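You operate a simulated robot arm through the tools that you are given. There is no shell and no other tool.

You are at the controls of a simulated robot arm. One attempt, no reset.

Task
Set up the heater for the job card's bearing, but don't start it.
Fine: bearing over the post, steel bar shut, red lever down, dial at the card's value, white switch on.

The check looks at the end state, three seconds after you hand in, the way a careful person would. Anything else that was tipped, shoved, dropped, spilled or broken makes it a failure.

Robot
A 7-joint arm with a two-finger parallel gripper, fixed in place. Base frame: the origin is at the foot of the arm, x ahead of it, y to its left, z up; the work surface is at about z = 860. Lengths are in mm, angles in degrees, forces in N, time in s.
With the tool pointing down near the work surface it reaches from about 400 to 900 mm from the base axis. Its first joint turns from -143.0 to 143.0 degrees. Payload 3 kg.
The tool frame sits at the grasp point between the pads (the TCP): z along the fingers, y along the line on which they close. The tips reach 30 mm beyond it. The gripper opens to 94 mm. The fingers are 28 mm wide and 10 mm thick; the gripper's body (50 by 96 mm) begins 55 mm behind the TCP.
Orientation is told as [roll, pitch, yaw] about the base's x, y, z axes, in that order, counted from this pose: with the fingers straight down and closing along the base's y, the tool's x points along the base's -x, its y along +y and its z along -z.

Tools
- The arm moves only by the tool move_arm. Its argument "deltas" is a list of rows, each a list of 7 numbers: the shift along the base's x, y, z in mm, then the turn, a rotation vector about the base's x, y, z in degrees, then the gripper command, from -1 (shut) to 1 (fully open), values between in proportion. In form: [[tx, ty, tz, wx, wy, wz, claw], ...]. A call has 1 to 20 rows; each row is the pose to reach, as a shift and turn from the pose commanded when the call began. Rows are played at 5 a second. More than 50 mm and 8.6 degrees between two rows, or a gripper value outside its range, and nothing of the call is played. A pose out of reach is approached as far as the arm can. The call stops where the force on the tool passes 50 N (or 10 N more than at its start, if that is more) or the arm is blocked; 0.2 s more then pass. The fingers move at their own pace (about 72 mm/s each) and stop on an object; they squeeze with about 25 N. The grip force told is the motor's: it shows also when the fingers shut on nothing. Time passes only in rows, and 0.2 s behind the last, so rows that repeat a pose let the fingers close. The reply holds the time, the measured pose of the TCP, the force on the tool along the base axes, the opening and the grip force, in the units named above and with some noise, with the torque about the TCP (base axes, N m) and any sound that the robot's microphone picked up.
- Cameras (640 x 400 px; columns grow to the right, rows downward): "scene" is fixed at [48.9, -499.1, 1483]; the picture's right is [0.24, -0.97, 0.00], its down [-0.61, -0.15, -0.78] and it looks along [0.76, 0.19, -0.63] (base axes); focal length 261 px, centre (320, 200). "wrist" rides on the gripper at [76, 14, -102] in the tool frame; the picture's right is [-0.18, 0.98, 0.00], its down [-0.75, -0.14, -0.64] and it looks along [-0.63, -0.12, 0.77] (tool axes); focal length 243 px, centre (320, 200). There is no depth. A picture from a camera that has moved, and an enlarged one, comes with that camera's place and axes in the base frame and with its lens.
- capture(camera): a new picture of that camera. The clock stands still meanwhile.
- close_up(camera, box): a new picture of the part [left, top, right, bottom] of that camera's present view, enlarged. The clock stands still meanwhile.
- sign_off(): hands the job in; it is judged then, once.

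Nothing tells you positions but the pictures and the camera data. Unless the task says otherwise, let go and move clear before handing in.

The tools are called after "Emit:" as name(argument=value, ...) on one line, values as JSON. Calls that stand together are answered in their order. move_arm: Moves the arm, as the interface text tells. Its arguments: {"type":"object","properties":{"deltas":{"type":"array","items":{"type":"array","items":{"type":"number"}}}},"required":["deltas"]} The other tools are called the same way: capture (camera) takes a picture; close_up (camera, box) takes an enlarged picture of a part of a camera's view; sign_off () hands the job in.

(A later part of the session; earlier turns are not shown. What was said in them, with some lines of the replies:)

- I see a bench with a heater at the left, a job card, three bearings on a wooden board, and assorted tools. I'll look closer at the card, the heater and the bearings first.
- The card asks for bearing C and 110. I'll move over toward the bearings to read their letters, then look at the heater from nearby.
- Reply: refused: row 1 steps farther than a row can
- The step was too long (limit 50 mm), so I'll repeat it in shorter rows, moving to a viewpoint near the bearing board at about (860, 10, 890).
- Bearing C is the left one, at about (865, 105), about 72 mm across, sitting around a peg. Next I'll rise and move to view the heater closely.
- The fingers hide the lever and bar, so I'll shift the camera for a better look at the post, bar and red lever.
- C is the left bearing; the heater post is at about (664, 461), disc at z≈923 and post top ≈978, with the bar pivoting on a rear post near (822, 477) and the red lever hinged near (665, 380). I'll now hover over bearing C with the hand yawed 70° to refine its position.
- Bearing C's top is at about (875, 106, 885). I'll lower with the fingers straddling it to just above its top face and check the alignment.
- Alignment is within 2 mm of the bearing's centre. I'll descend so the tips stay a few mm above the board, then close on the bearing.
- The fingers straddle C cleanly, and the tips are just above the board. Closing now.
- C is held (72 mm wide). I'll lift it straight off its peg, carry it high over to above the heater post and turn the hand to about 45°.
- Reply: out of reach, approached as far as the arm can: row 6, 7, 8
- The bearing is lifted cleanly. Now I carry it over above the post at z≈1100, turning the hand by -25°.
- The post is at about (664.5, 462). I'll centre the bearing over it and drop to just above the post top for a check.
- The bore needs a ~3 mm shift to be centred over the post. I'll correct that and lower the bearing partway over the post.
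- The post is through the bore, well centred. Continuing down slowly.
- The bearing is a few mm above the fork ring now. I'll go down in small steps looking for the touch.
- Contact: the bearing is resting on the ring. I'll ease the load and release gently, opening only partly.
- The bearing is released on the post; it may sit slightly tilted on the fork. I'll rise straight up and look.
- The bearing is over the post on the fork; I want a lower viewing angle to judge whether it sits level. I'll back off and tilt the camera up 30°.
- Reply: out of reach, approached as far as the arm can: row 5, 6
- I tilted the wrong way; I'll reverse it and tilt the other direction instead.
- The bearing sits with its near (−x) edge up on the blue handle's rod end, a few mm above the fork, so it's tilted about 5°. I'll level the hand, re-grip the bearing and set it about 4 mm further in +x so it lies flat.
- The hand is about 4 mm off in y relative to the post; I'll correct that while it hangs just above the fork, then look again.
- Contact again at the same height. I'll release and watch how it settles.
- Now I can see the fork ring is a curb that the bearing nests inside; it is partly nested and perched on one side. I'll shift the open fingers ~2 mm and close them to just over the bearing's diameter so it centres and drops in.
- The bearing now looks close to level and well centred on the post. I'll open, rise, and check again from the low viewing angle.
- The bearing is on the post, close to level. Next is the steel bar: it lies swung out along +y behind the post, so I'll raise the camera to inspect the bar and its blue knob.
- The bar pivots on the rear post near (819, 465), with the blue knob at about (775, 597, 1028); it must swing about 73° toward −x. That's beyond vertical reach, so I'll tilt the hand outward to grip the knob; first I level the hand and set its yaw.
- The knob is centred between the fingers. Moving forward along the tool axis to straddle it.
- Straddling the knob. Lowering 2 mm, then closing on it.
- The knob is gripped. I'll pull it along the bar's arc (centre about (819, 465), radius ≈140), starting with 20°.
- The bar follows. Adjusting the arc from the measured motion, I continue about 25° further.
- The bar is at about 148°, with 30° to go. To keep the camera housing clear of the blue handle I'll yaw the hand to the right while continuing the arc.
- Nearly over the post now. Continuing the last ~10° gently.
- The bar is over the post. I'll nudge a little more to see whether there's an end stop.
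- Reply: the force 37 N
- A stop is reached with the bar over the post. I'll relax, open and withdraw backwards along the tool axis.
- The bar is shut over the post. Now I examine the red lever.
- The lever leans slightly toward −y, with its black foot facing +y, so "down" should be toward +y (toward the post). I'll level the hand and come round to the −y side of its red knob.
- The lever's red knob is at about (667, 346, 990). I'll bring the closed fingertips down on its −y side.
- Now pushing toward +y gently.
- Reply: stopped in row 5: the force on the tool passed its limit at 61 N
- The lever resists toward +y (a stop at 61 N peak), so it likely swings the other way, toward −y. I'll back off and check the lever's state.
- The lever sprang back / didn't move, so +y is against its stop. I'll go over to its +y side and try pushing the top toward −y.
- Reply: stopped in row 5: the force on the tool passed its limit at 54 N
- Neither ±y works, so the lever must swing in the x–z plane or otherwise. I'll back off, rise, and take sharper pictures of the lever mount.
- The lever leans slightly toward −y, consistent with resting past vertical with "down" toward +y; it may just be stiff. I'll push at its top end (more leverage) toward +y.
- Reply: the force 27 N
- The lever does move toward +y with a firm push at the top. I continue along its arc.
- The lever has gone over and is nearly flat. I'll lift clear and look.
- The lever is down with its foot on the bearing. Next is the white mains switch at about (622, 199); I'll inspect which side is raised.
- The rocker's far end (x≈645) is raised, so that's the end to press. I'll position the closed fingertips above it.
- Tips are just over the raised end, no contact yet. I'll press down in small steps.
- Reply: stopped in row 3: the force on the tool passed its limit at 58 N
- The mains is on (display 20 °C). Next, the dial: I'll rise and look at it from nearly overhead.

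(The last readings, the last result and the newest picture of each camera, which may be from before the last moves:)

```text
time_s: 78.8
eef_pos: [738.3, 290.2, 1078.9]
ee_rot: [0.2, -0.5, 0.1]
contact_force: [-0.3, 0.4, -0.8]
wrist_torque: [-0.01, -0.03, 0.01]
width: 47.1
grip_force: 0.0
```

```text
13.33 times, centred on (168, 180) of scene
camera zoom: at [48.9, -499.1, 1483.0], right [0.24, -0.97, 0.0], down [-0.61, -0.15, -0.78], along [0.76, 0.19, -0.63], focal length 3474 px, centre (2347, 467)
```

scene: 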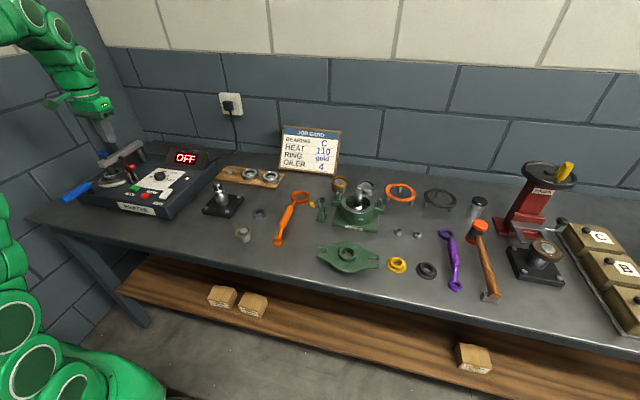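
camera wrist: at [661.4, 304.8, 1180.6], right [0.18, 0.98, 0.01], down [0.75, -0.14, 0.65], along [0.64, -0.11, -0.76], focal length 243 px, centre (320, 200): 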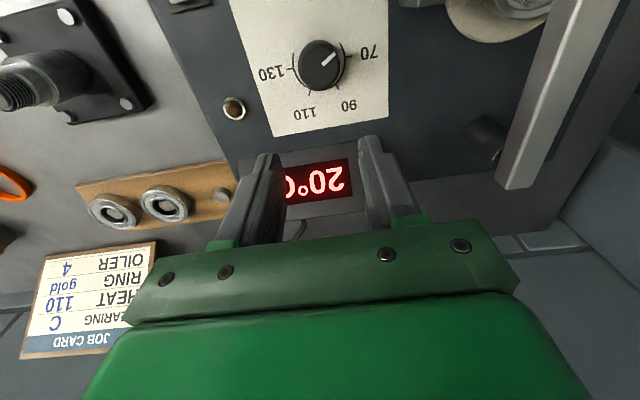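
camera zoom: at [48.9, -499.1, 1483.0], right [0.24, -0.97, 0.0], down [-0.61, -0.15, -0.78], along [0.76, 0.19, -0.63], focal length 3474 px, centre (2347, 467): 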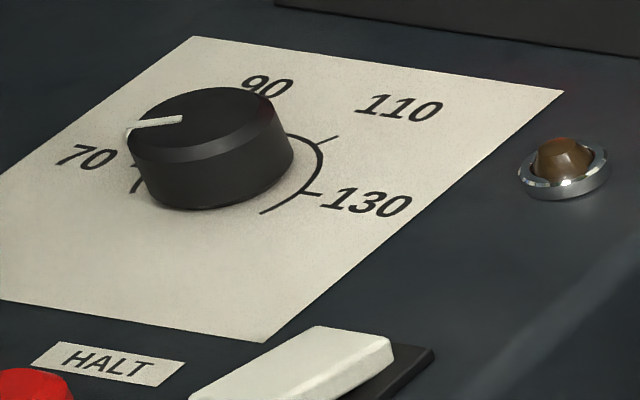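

The pointer is at the dial's minimum (about 60); 110 is about 155° clockwise from it. I'll hover over the dial (about (712, 297)) with the hand pre-yawed +78° and open, then check alignment.

Emit:
move_arm(deltas=[[-3, 1, 0, 0, 0.3, 8, 0.1], [-6, 2, -5, 0, 0.5, 16, 0.2], [-9, 3, -10, 0, 0.5, 24, 0.28], [-12, 4, -18, 0, 0.5, 32, 0.28], [-15, 5, -26, 0, 0.5, 40, 0.28], [-18, 6, -34, 0, 0.5, 48, 0.28], [-21, 6.5, -42, 0, 0.5, 56, 0.28], [-24, 7, -50, 0, 0.5, 64, 0.28], [-26, 7, -60, 0, 0.5, 72, 0.28], [-26, 7, -78, 0, 0.5, 78, 0.28], [-26, 7, -78, 0, 0.5, 78, 0.28]])

Emit:
capture(camera="wrist")

Emit:
close_up(camera="scene", box=[130, 130, 210, 200])

```text
time_s: 81.2
eef_pos: [712.1, 296.3, 1001.4]
ee_rot: [0.5, 0.1, 78.2]
contact_force: [0.5, -0.2, 0.9]
wrist_torque: [0.0, 0.05, 0.0]
width: 60.2
grip_force: 0.1
```

```text
taken
camera wrist: at [683.4, 226.5, 1102.9], right [-0.92, 0.38, 0.01], down [0.3, 0.71, 0.64], along [0.24, 0.6, -0.77], focal length 243 px, centre (320, 200)
```

wrist: 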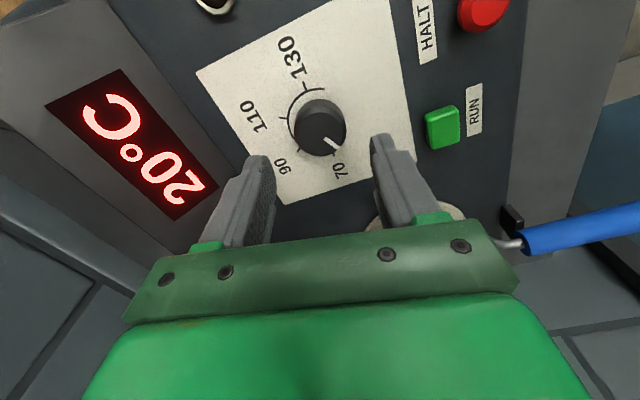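

```text
5.71 times, centred on (170, 165) of scene
camera zoom: at [48.9, -499.1, 1483.0], right [0.24, -0.97, 0.0], down [-0.61, -0.15, -0.78], along [0.76, 0.19, -0.63], focal length 1489 px, centre (1177, 400)
```

zoom: 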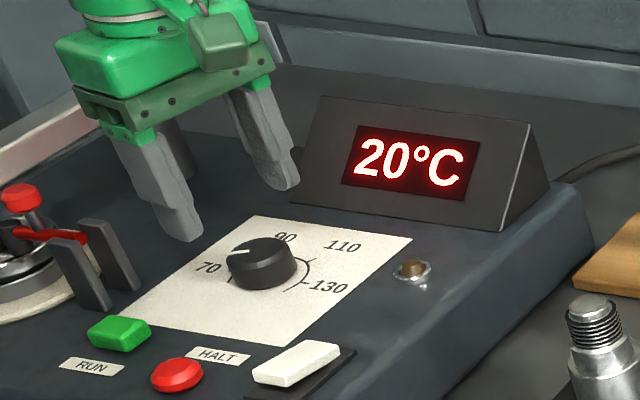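

Emit:
close_up(camera="wrist", box=[260, 75, 380, 195])

```text
3.33 times, centred on (320, 135) of wrist
camera zoom: at [683.4, 226.5, 1102.9], right [-0.92, 0.38, 0.01], down [0.3, 0.71, 0.64], along [0.24, 0.6, -0.77], focal length 809 px, centre (320, 417)
```

zoom: 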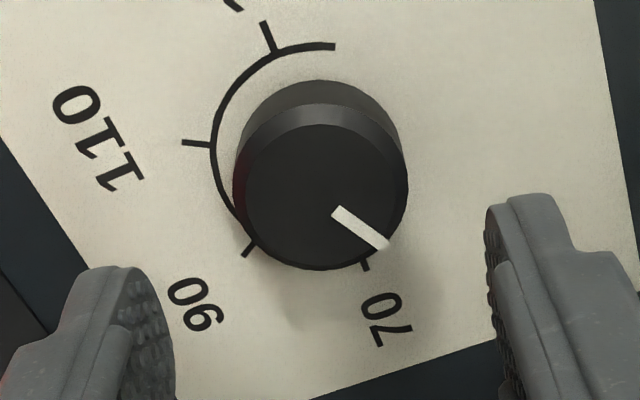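

Alignment over the dial is good (within 1 mm). Descending to straddle the dial.

Emit:
move_arm(deltas=[[0, -0.8, -15, -0.4, 0, 0, 0.28], [0, -0.8, -30, -0.4, 0, 0, 0.28], [0, -0.8, -40, -0.4, 0, 0, 0.28], [0, -0.8, -46, -0.4, 0, 0, 0.28], [0, -0.8, -46, -0.4, 0, 0, 0.28]])

Emit:
capture(camera="wrist")

Emit:
close_up(camera="scene", box=[130, 140, 210, 200])

```text
time_s: 82.4
eef_pos: [712.3, 296.8, 955.6]
ee_rot: [0.5, 0.4, 78.2]
contact_force: [-0.8, -0.3, 0.0]
wrist_torque: [0.02, -0.02, -0.02]
width: 60.3
grip_force: 0.0
```

```text
taken
camera wrist: at [683.6, 226.3, 1058.2], right [-0.92, 0.38, 0.01], down [0.3, 0.71, 0.64], along [0.24, 0.59, -0.77], focal length 243 px, centre (320, 200)
```

wrist: 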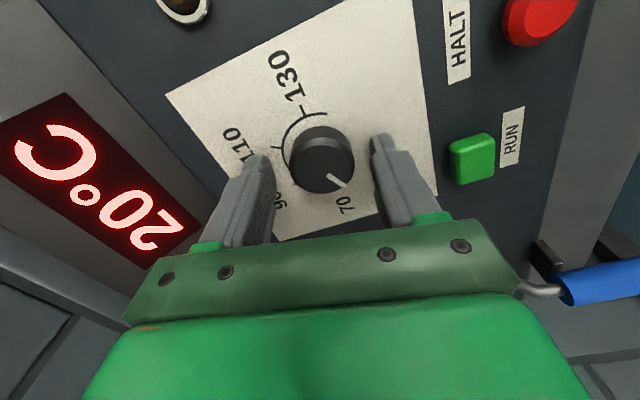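

```text
6.67 times, centred on (170, 170) of scene
camera zoom: at [48.9, -499.1, 1483.0], right [0.24, -0.97, 0.0], down [-0.61, -0.15, -0.78], along [0.76, 0.19, -0.63], focal length 1737 px, centre (1320, 400)
```

zoom: 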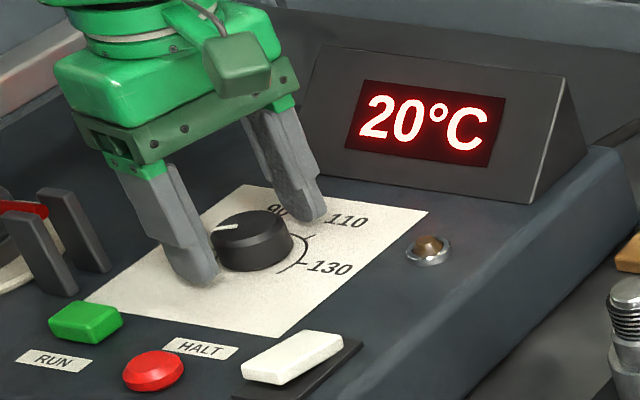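

Emit:
move_arm(deltas=[[0, 0, 0, 0, 0, 0, -0.2], [0, 0, 0, 0, 0, 0, -1], [0, 0, 0, 0, 0, 0, -1], [0, 0, 0, 0, 0, 0, -1]])

Emit:
close_up(camera="wrist", box=[240, 80, 400, 220])

```text
time_s: 83.4
eef_pos: [711.0, 297.4, 956.0]
ee_rot: [0.6, 0.4, 78.1]
contact_force: [-30.9, 2.4, 2.8]
wrist_torque: [-0.43, 0.58, -0.07]
width: 37.5
grip_force: 45.0
```

```text
2.86 times, centred on (320, 150) of wrist
camera zoom: at [682.6, 226.7, 1058.2], right [-0.92, 0.38, 0.01], down [0.3, 0.71, 0.63], along [0.24, 0.59, -0.77], focal length 693 px, centre (320, 343)
```

zoom: 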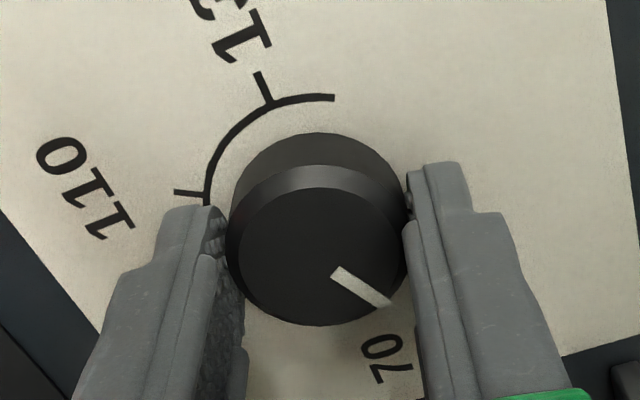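

Gripped (37.5 mm), with a sideways load from a slight misalignment. I'll shift −2 mm in x to relax it.

Emit:
move_arm(deltas=[[-1, 0, 0, 0, 0, 0, -1], [-2, 0, 0, 0, 0, 0, -1], [-2, 0, 0, 0, 0, 0, -1]])

```text
time_s: 84.2
eef_pos: [711.2, 296.8, 956.1]
ee_rot: [0.4, 0.4, 78.1]
contact_force: [22.3, 4.8, -28.9]
wrist_torque: [0.28, -0.67, -0.04]
width: 37.5
grip_force: 45.4
```

Emit:
move_arm(deltas=[[0.8, 0, 0, 0, 0, 0, -1], [0.8, 0, 0, 0, 0, -5, -1], [0.8, 0, 0, 0, 0, -12, -1], [0.8, 0, 0, 0, 0, -20, -1], [0.8, 0, 0, 0, 0, -20, -1]])

Emit:
close_up(camera="wrist", box=[240, 80, 400, 220])

```text
time_s: 85.4
eef_pos: [711.8, 296.6, 955.7]
ee_rot: [0.6, 0.5, 58.1]
contact_force: [3.9, -7.1, -22.5]
wrist_torque: [-0.56, -0.04, 0.04]
width: 37.3
grip_force: 45.5
```

```text
2.86 times, centred on (320, 150) of wrist
camera zoom: at [660.3, 240.6, 1058.6], right [-0.74, 0.68, 0.01], down [0.53, 0.57, 0.63], along [0.43, 0.47, -0.77], focal length 693 px, centre (320, 343)
```

zoom: 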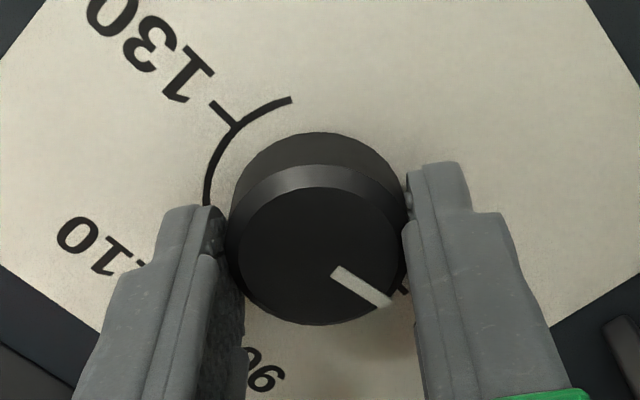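

The dial turns with the hand. Continuing clockwise by another 104°.

Emit:
move_arm(deltas=[[0, 0, 0, 0, 0, -8, -1], [0, 0, 0, 0, 0, -16, -1], [0, 0, 0, 0, 0, -24, -1], [0, 0, 0, 0, 0, -32, -1], [0, 0, 0, 0, 0, -40, -1], [0, 0, 0, 0, 0, -48, -1], [0, 0, 0, 0, 0, -56, -1], [0, 0, 0, 0, 0, -64, -1], [0, 0, 0, 0, 0, -72, -1], [0, 0, 0, 0, 0, -80, -1], [0, 0, 0, 0, 0, -88, -1], [0, 0, 0, 0, 0, -96, -1], [0, 0, 0, 0, 0, -104, -1], [0, 0, 0, 0, 0, -104, -1]])

Emit:
capture(camera="wrist")

Emit:
close_up(camera="scene", box=[130, 140, 210, 200])

```text
time_s: 87.6
eef_pos: [710.6, 295.5, 957.5]
ee_rot: [0.3, 0.4, -20.9]
contact_force: [-3.3, -7.5, 9.5]
wrist_torque: [-0.19, 0.43, 0.06]
width: 37.5
grip_force: 45.2
stopped in row 11: the force on the tool passed its limit at 51 N (the readings are from after the stop); the commanded pose is now the measured one
```

```text
taken
camera wrist: at [645.2, 335.7, 1059.4], right [0.52, 0.85, 0.0], down [0.66, -0.4, 0.64], along [0.54, -0.33, -0.77], focal length 243 px, centre (320, 200)
```

wrist: 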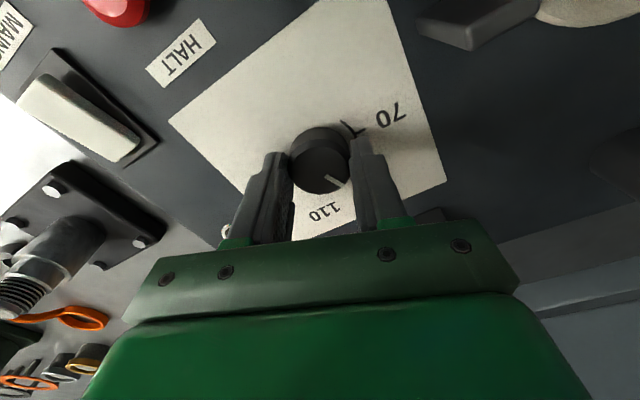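

```text
6.67 times, centred on (170, 170) of scene
camera zoom: at [48.9, -499.1, 1483.0], right [0.24, -0.97, 0.0], down [-0.61, -0.15, -0.78], along [0.76, 0.19, -0.63], focal length 1737 px, centre (1320, 400)
```

zoom: 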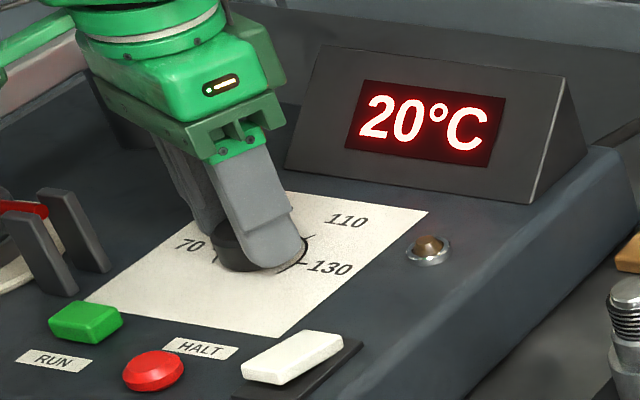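

A side-load stopped it midway at about 92 on the dial; that's relaxed now. Continuing.

Emit:
move_arm(deltas=[[0, 0, 0, 0, 0, -7, -1], [0, 0, 0, 0, 0, -14, -1], [0, 0, 0, 0, 0, -21, -1], [0, 0, 0, 0, 0, -28, -1], [0, 0, 0, 0, 0, -35, -1], [0, 0, 0, 0, 0, -42, -1], [0, 0, 0, 0, 0, -48, -1], [0, 0, 0, 0, 0, -48, -1]])

Emit:
capture(camera="wrist")

Emit:
close_up(camera="wrist", box=[240, 80, 400, 220])

```text
time_s: 89.4
eef_pos: [711.1, 294.6, 956.8]
ee_rot: [0.2, 0.5, -68.9]
contact_force: [7.7, -21.8, 8.0]
wrist_torque: [-1.06, -0.12, 0.0]
width: 37.3
grip_force: 44.5
```

```text
taken
camera wrist: at [696.2, 371.1, 1059.4], right [0.98, 0.18, 0.0], down [0.14, -0.76, 0.64], along [0.12, -0.63, -0.77], focal length 243 px, centre (320, 200)
```

wrist: 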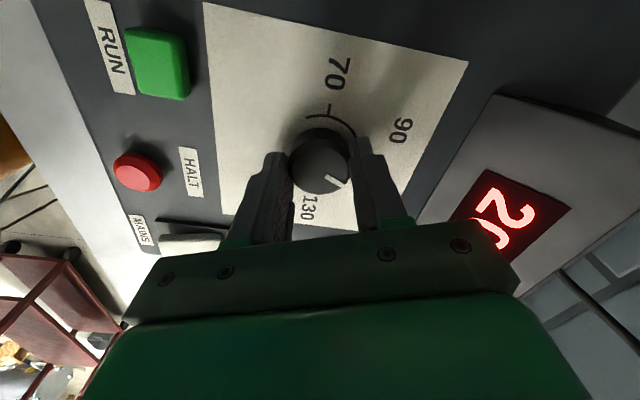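

```text
2.86 times, centred on (320, 150) of wrist
camera zoom: at [696.2, 371.1, 1059.4], right [0.98, 0.18, 0.0], down [0.14, -0.76, 0.64], along [0.12, -0.63, -0.77], focal length 693 px, centre (320, 343)
```

zoom: 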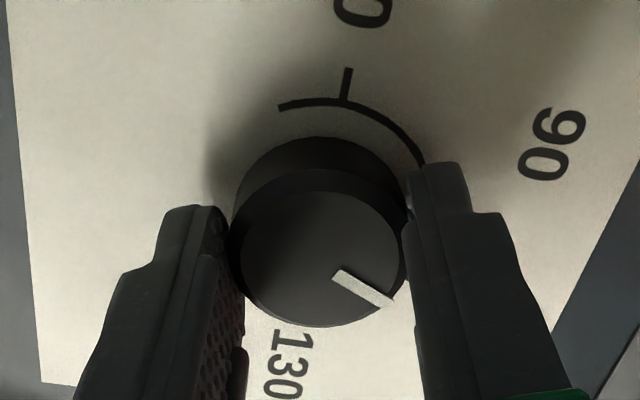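

From the picture geometry the ticks are 60° apart with 110 at −30° in base angle; the pointer is at about −27°. I'll turn 3° more, release, and check from overhead.

Emit:
move_arm(deltas=[[0, 0.8, 0, 0, 0, -1.5, -1], [0, 0.8, 0, 0, 0, -3, -1], [0, 0.8, 0, 0, 0, -3, -1]])

Emit:
move_arm(deltas=[[0, 0, 0, 0, 0, 0, -0.1], [0, 0, 0, 0, 0, 0, 0.2], [0, 0, 0, 0, 0, 0, 0.28], [0, 0, 20, 0, 0, 0, 0.28], [0, 0, 50, 0, 0, 0, 0.28], [0, 0, 80, 0, 0, 0, 0.28]])

Emit:
capture(camera="wrist")

Emit:
close_up(camera="scene", box=[140, 155, 200, 200])

```text
time_s: 90.2
eef_pos: [710.8, 295.0, 956.0]
ee_rot: [0.2, 0.4, -71.9]
contact_force: [-8.4, -28.4, 19.9]
wrist_torque: [-0.62, 0.47, 0.02]
width: 37.4
grip_force: 45.4
```

```text
time_s: 91.6
eef_pos: [712.6, 299.0, 1037.9]
ee_rot: [0.2, 0.4, -71.7]
contact_force: [-0.3, 0.3, 0.6]
wrist_torque: [0.01, 0.02, 0.01]
width: 60.2
grip_force: 0.1
```

```text
taken
camera wrist: at [701.5, 375.2, 1141.1], right [0.99, 0.13, 0.0], down [0.1, -0.76, 0.64], along [0.09, -0.63, -0.77], focal length 243 px, centre (320, 200)
```

wrist: 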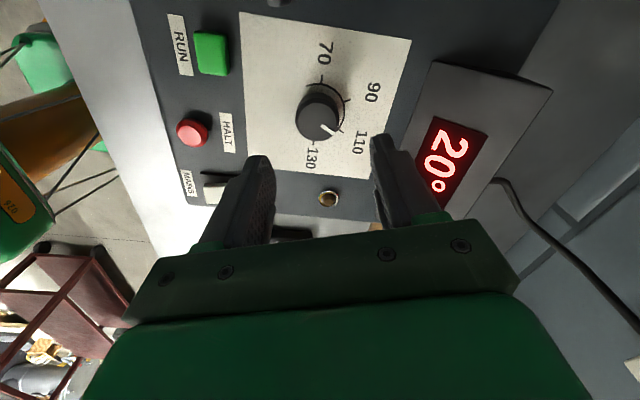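

```text
8.89 times, centred on (170, 178) of scene
camera zoom: at [48.9, -499.1, 1483.0], right [0.24, -0.97, 0.0], down [-0.61, -0.15, -0.78], along [0.76, 0.19, -0.63], focal length 2316 px, centre (1653, 400)
```

zoom: 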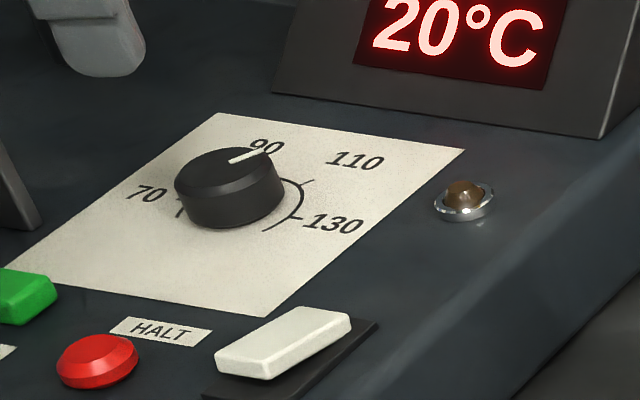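

Emit:
close_up(camera="wrist", box=[270, 60, 380, 160])

Emit:
close_up(camera="scene", box=[152, 168, 182, 190])

```text
4.00 times, centred on (325, 110) of wrist
camera zoom: at [701.5, 375.2, 1141.1], right [0.99, 0.13, 0.0], down [0.1, -0.76, 0.64], along [0.09, -0.63, -0.77], focal length 970 px, centre (300, 560)
```

zoom: 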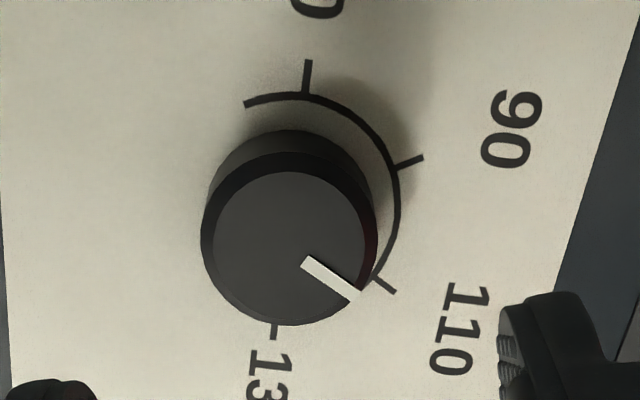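

```text
16.00 times, centred on (167, 179) of scene
camera zoom: at [48.9, -499.1, 1483.0], right [0.24, -0.97, 0.0], down [-0.61, -0.15, -0.78], along [0.76, 0.19, -0.63], focal length 4169 px, centre (2768, 536)
```

zoom: 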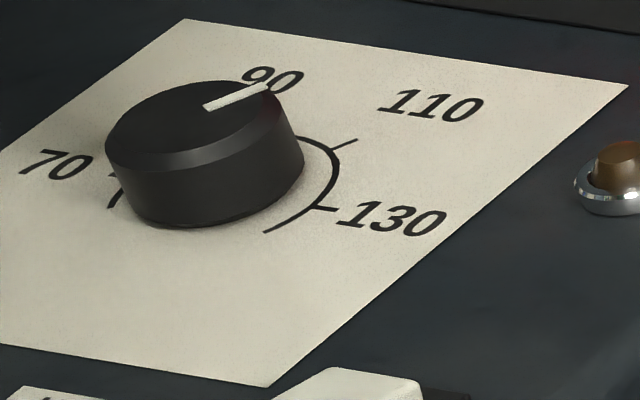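

The pointer is parallel to the 110 tick (within about 1°). I'll move clear and check the whole scene.

Emit:
move_arm(deltas=[[-10, -10, 30, 0, 0, 7, 0.28], [-30, -25, 70, 0, 0, 14, 0.28], [-50, -45, 110, 0, 0, 21, 0.28], [-70, -70, 140, 0, 0, 28, 0.28], [-90, -100, 160, 0, 0, 35, 0.28], [-110, -130, 180, 0, 0, 42, 0.28], [-130, -165, 200, 0, 0, 49, 0.28], [-150, -200, 210, 0, 0, 56, 0.28], [-160, -235, 215, 0, 0, 64, 0.28], [-165, -255, 220, 0, 0, 72, 0.28], [-165, -255, 220, 0, 0, 72, 0.28]])

Emit:
capture(camera="scene")

Emit:
close_up(camera="scene", box=[60, 130, 220, 220])

Emit:
close_up(camera="scene", box=[92, 150, 142, 190])

Emit:
capture(camera="wrist")

```text
time_s: 94.0
eef_pos: [546.3, 41.0, 1256.1]
ee_rot: [0.1, 0.4, 0.3]
contact_force: [0.0, -0.1, 0.3]
wrist_torque: [-0.03, 0.0, 0.0]
width: 60.2
grip_force: 0.1
```

```text
taken
```

scene: 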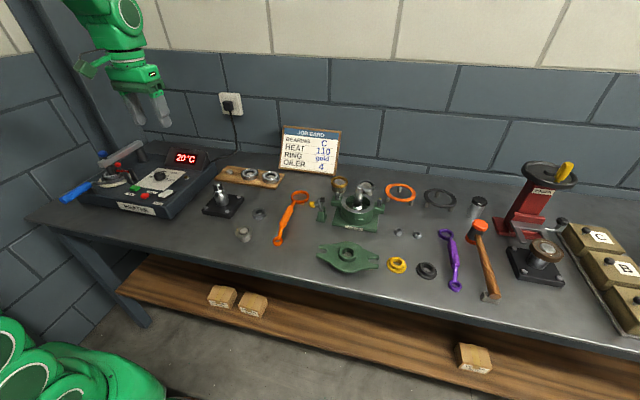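

```text
4.00 times, centred on (140, 175) of scene
camera zoom: at [48.9, -499.1, 1483.0], right [0.24, -0.97, 0.0], down [-0.61, -0.15, -0.78], along [0.76, 0.19, -0.63], focal length 1042 px, centre (1040, 300)
```

zoom: 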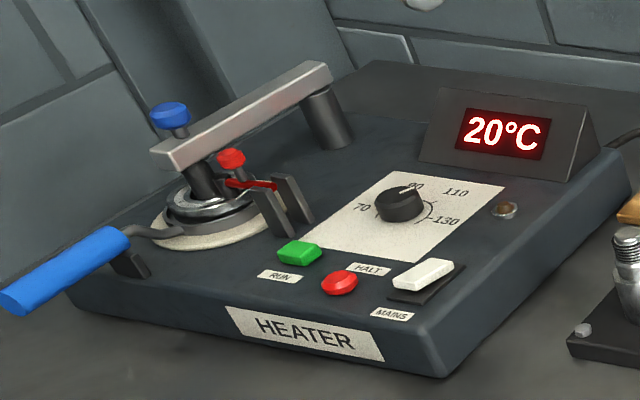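

```text
10.00 times, centred on (117, 170) of scene
camera zoom: at [48.9, -499.1, 1483.0], right [0.24, -0.97, 0.0], down [-0.61, -0.15, -0.78], along [0.76, 0.19, -0.63], focal length 2606 px, centre (2350, 500)
```

zoom: 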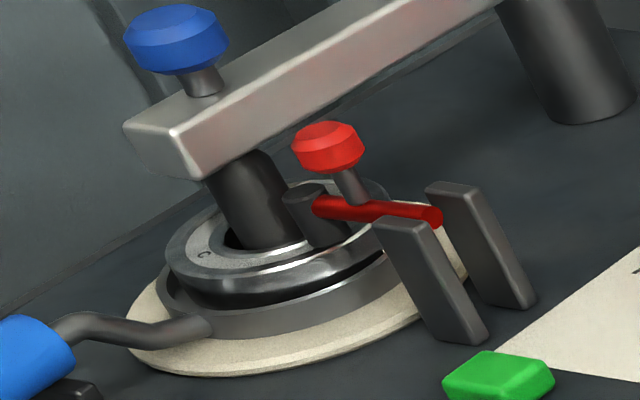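

```text
taken
camera wrist: at [470.8, 55.7, 1358.5], right [0.18, 0.98, 0.0], down [0.76, -0.14, 0.64], along [0.63, -0.11, -0.77], focal length 243 px, centre (320, 200)
```

wrist: 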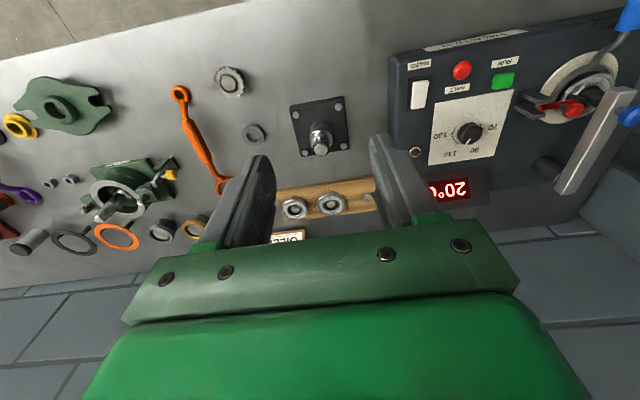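

Everything checks out in the pictures:
- **Bearing:** C is over the post.
- **Bar:** shut over the post.
- **Lever:** down, on the bearing.
- **Dial:** at 110.
- **Switch:** mains on, with the display at 20 °C and the heater not started.

Nothing else looks moved, and the arm is clear, so I'm handing in.

Emit:
sign_off()

```text
The job is handed in.
```

The heater is set up for bearing C and handed in, and I did not start it. I don't have the result of the check.

- **Bearing:** C is over the post. It rests on the blue-handled fork and may be tilted by about 3°. On my first try it sat more tilted, so I re-gripped it and set it down again.
- **Steel bar:** it is swung shut over the post, up against a stop. By my measurements its centre line is about 4 mm off the post centre, but it still covers the post.
- **Red lever:** it is down, with its foot on the bearing. I first pushed it the wrong way and then too low. Those two pushes reached 54 N and 61 N, and I saw no damage or movement from them.
- **Dial:** the pointer is in line with the 110 mark, to within about 1° as measured in the pictures.
- **White switch:** it is on and the display reads 20 °C.

The arm is back near its starting position, and nothing else on the bench looks moved.
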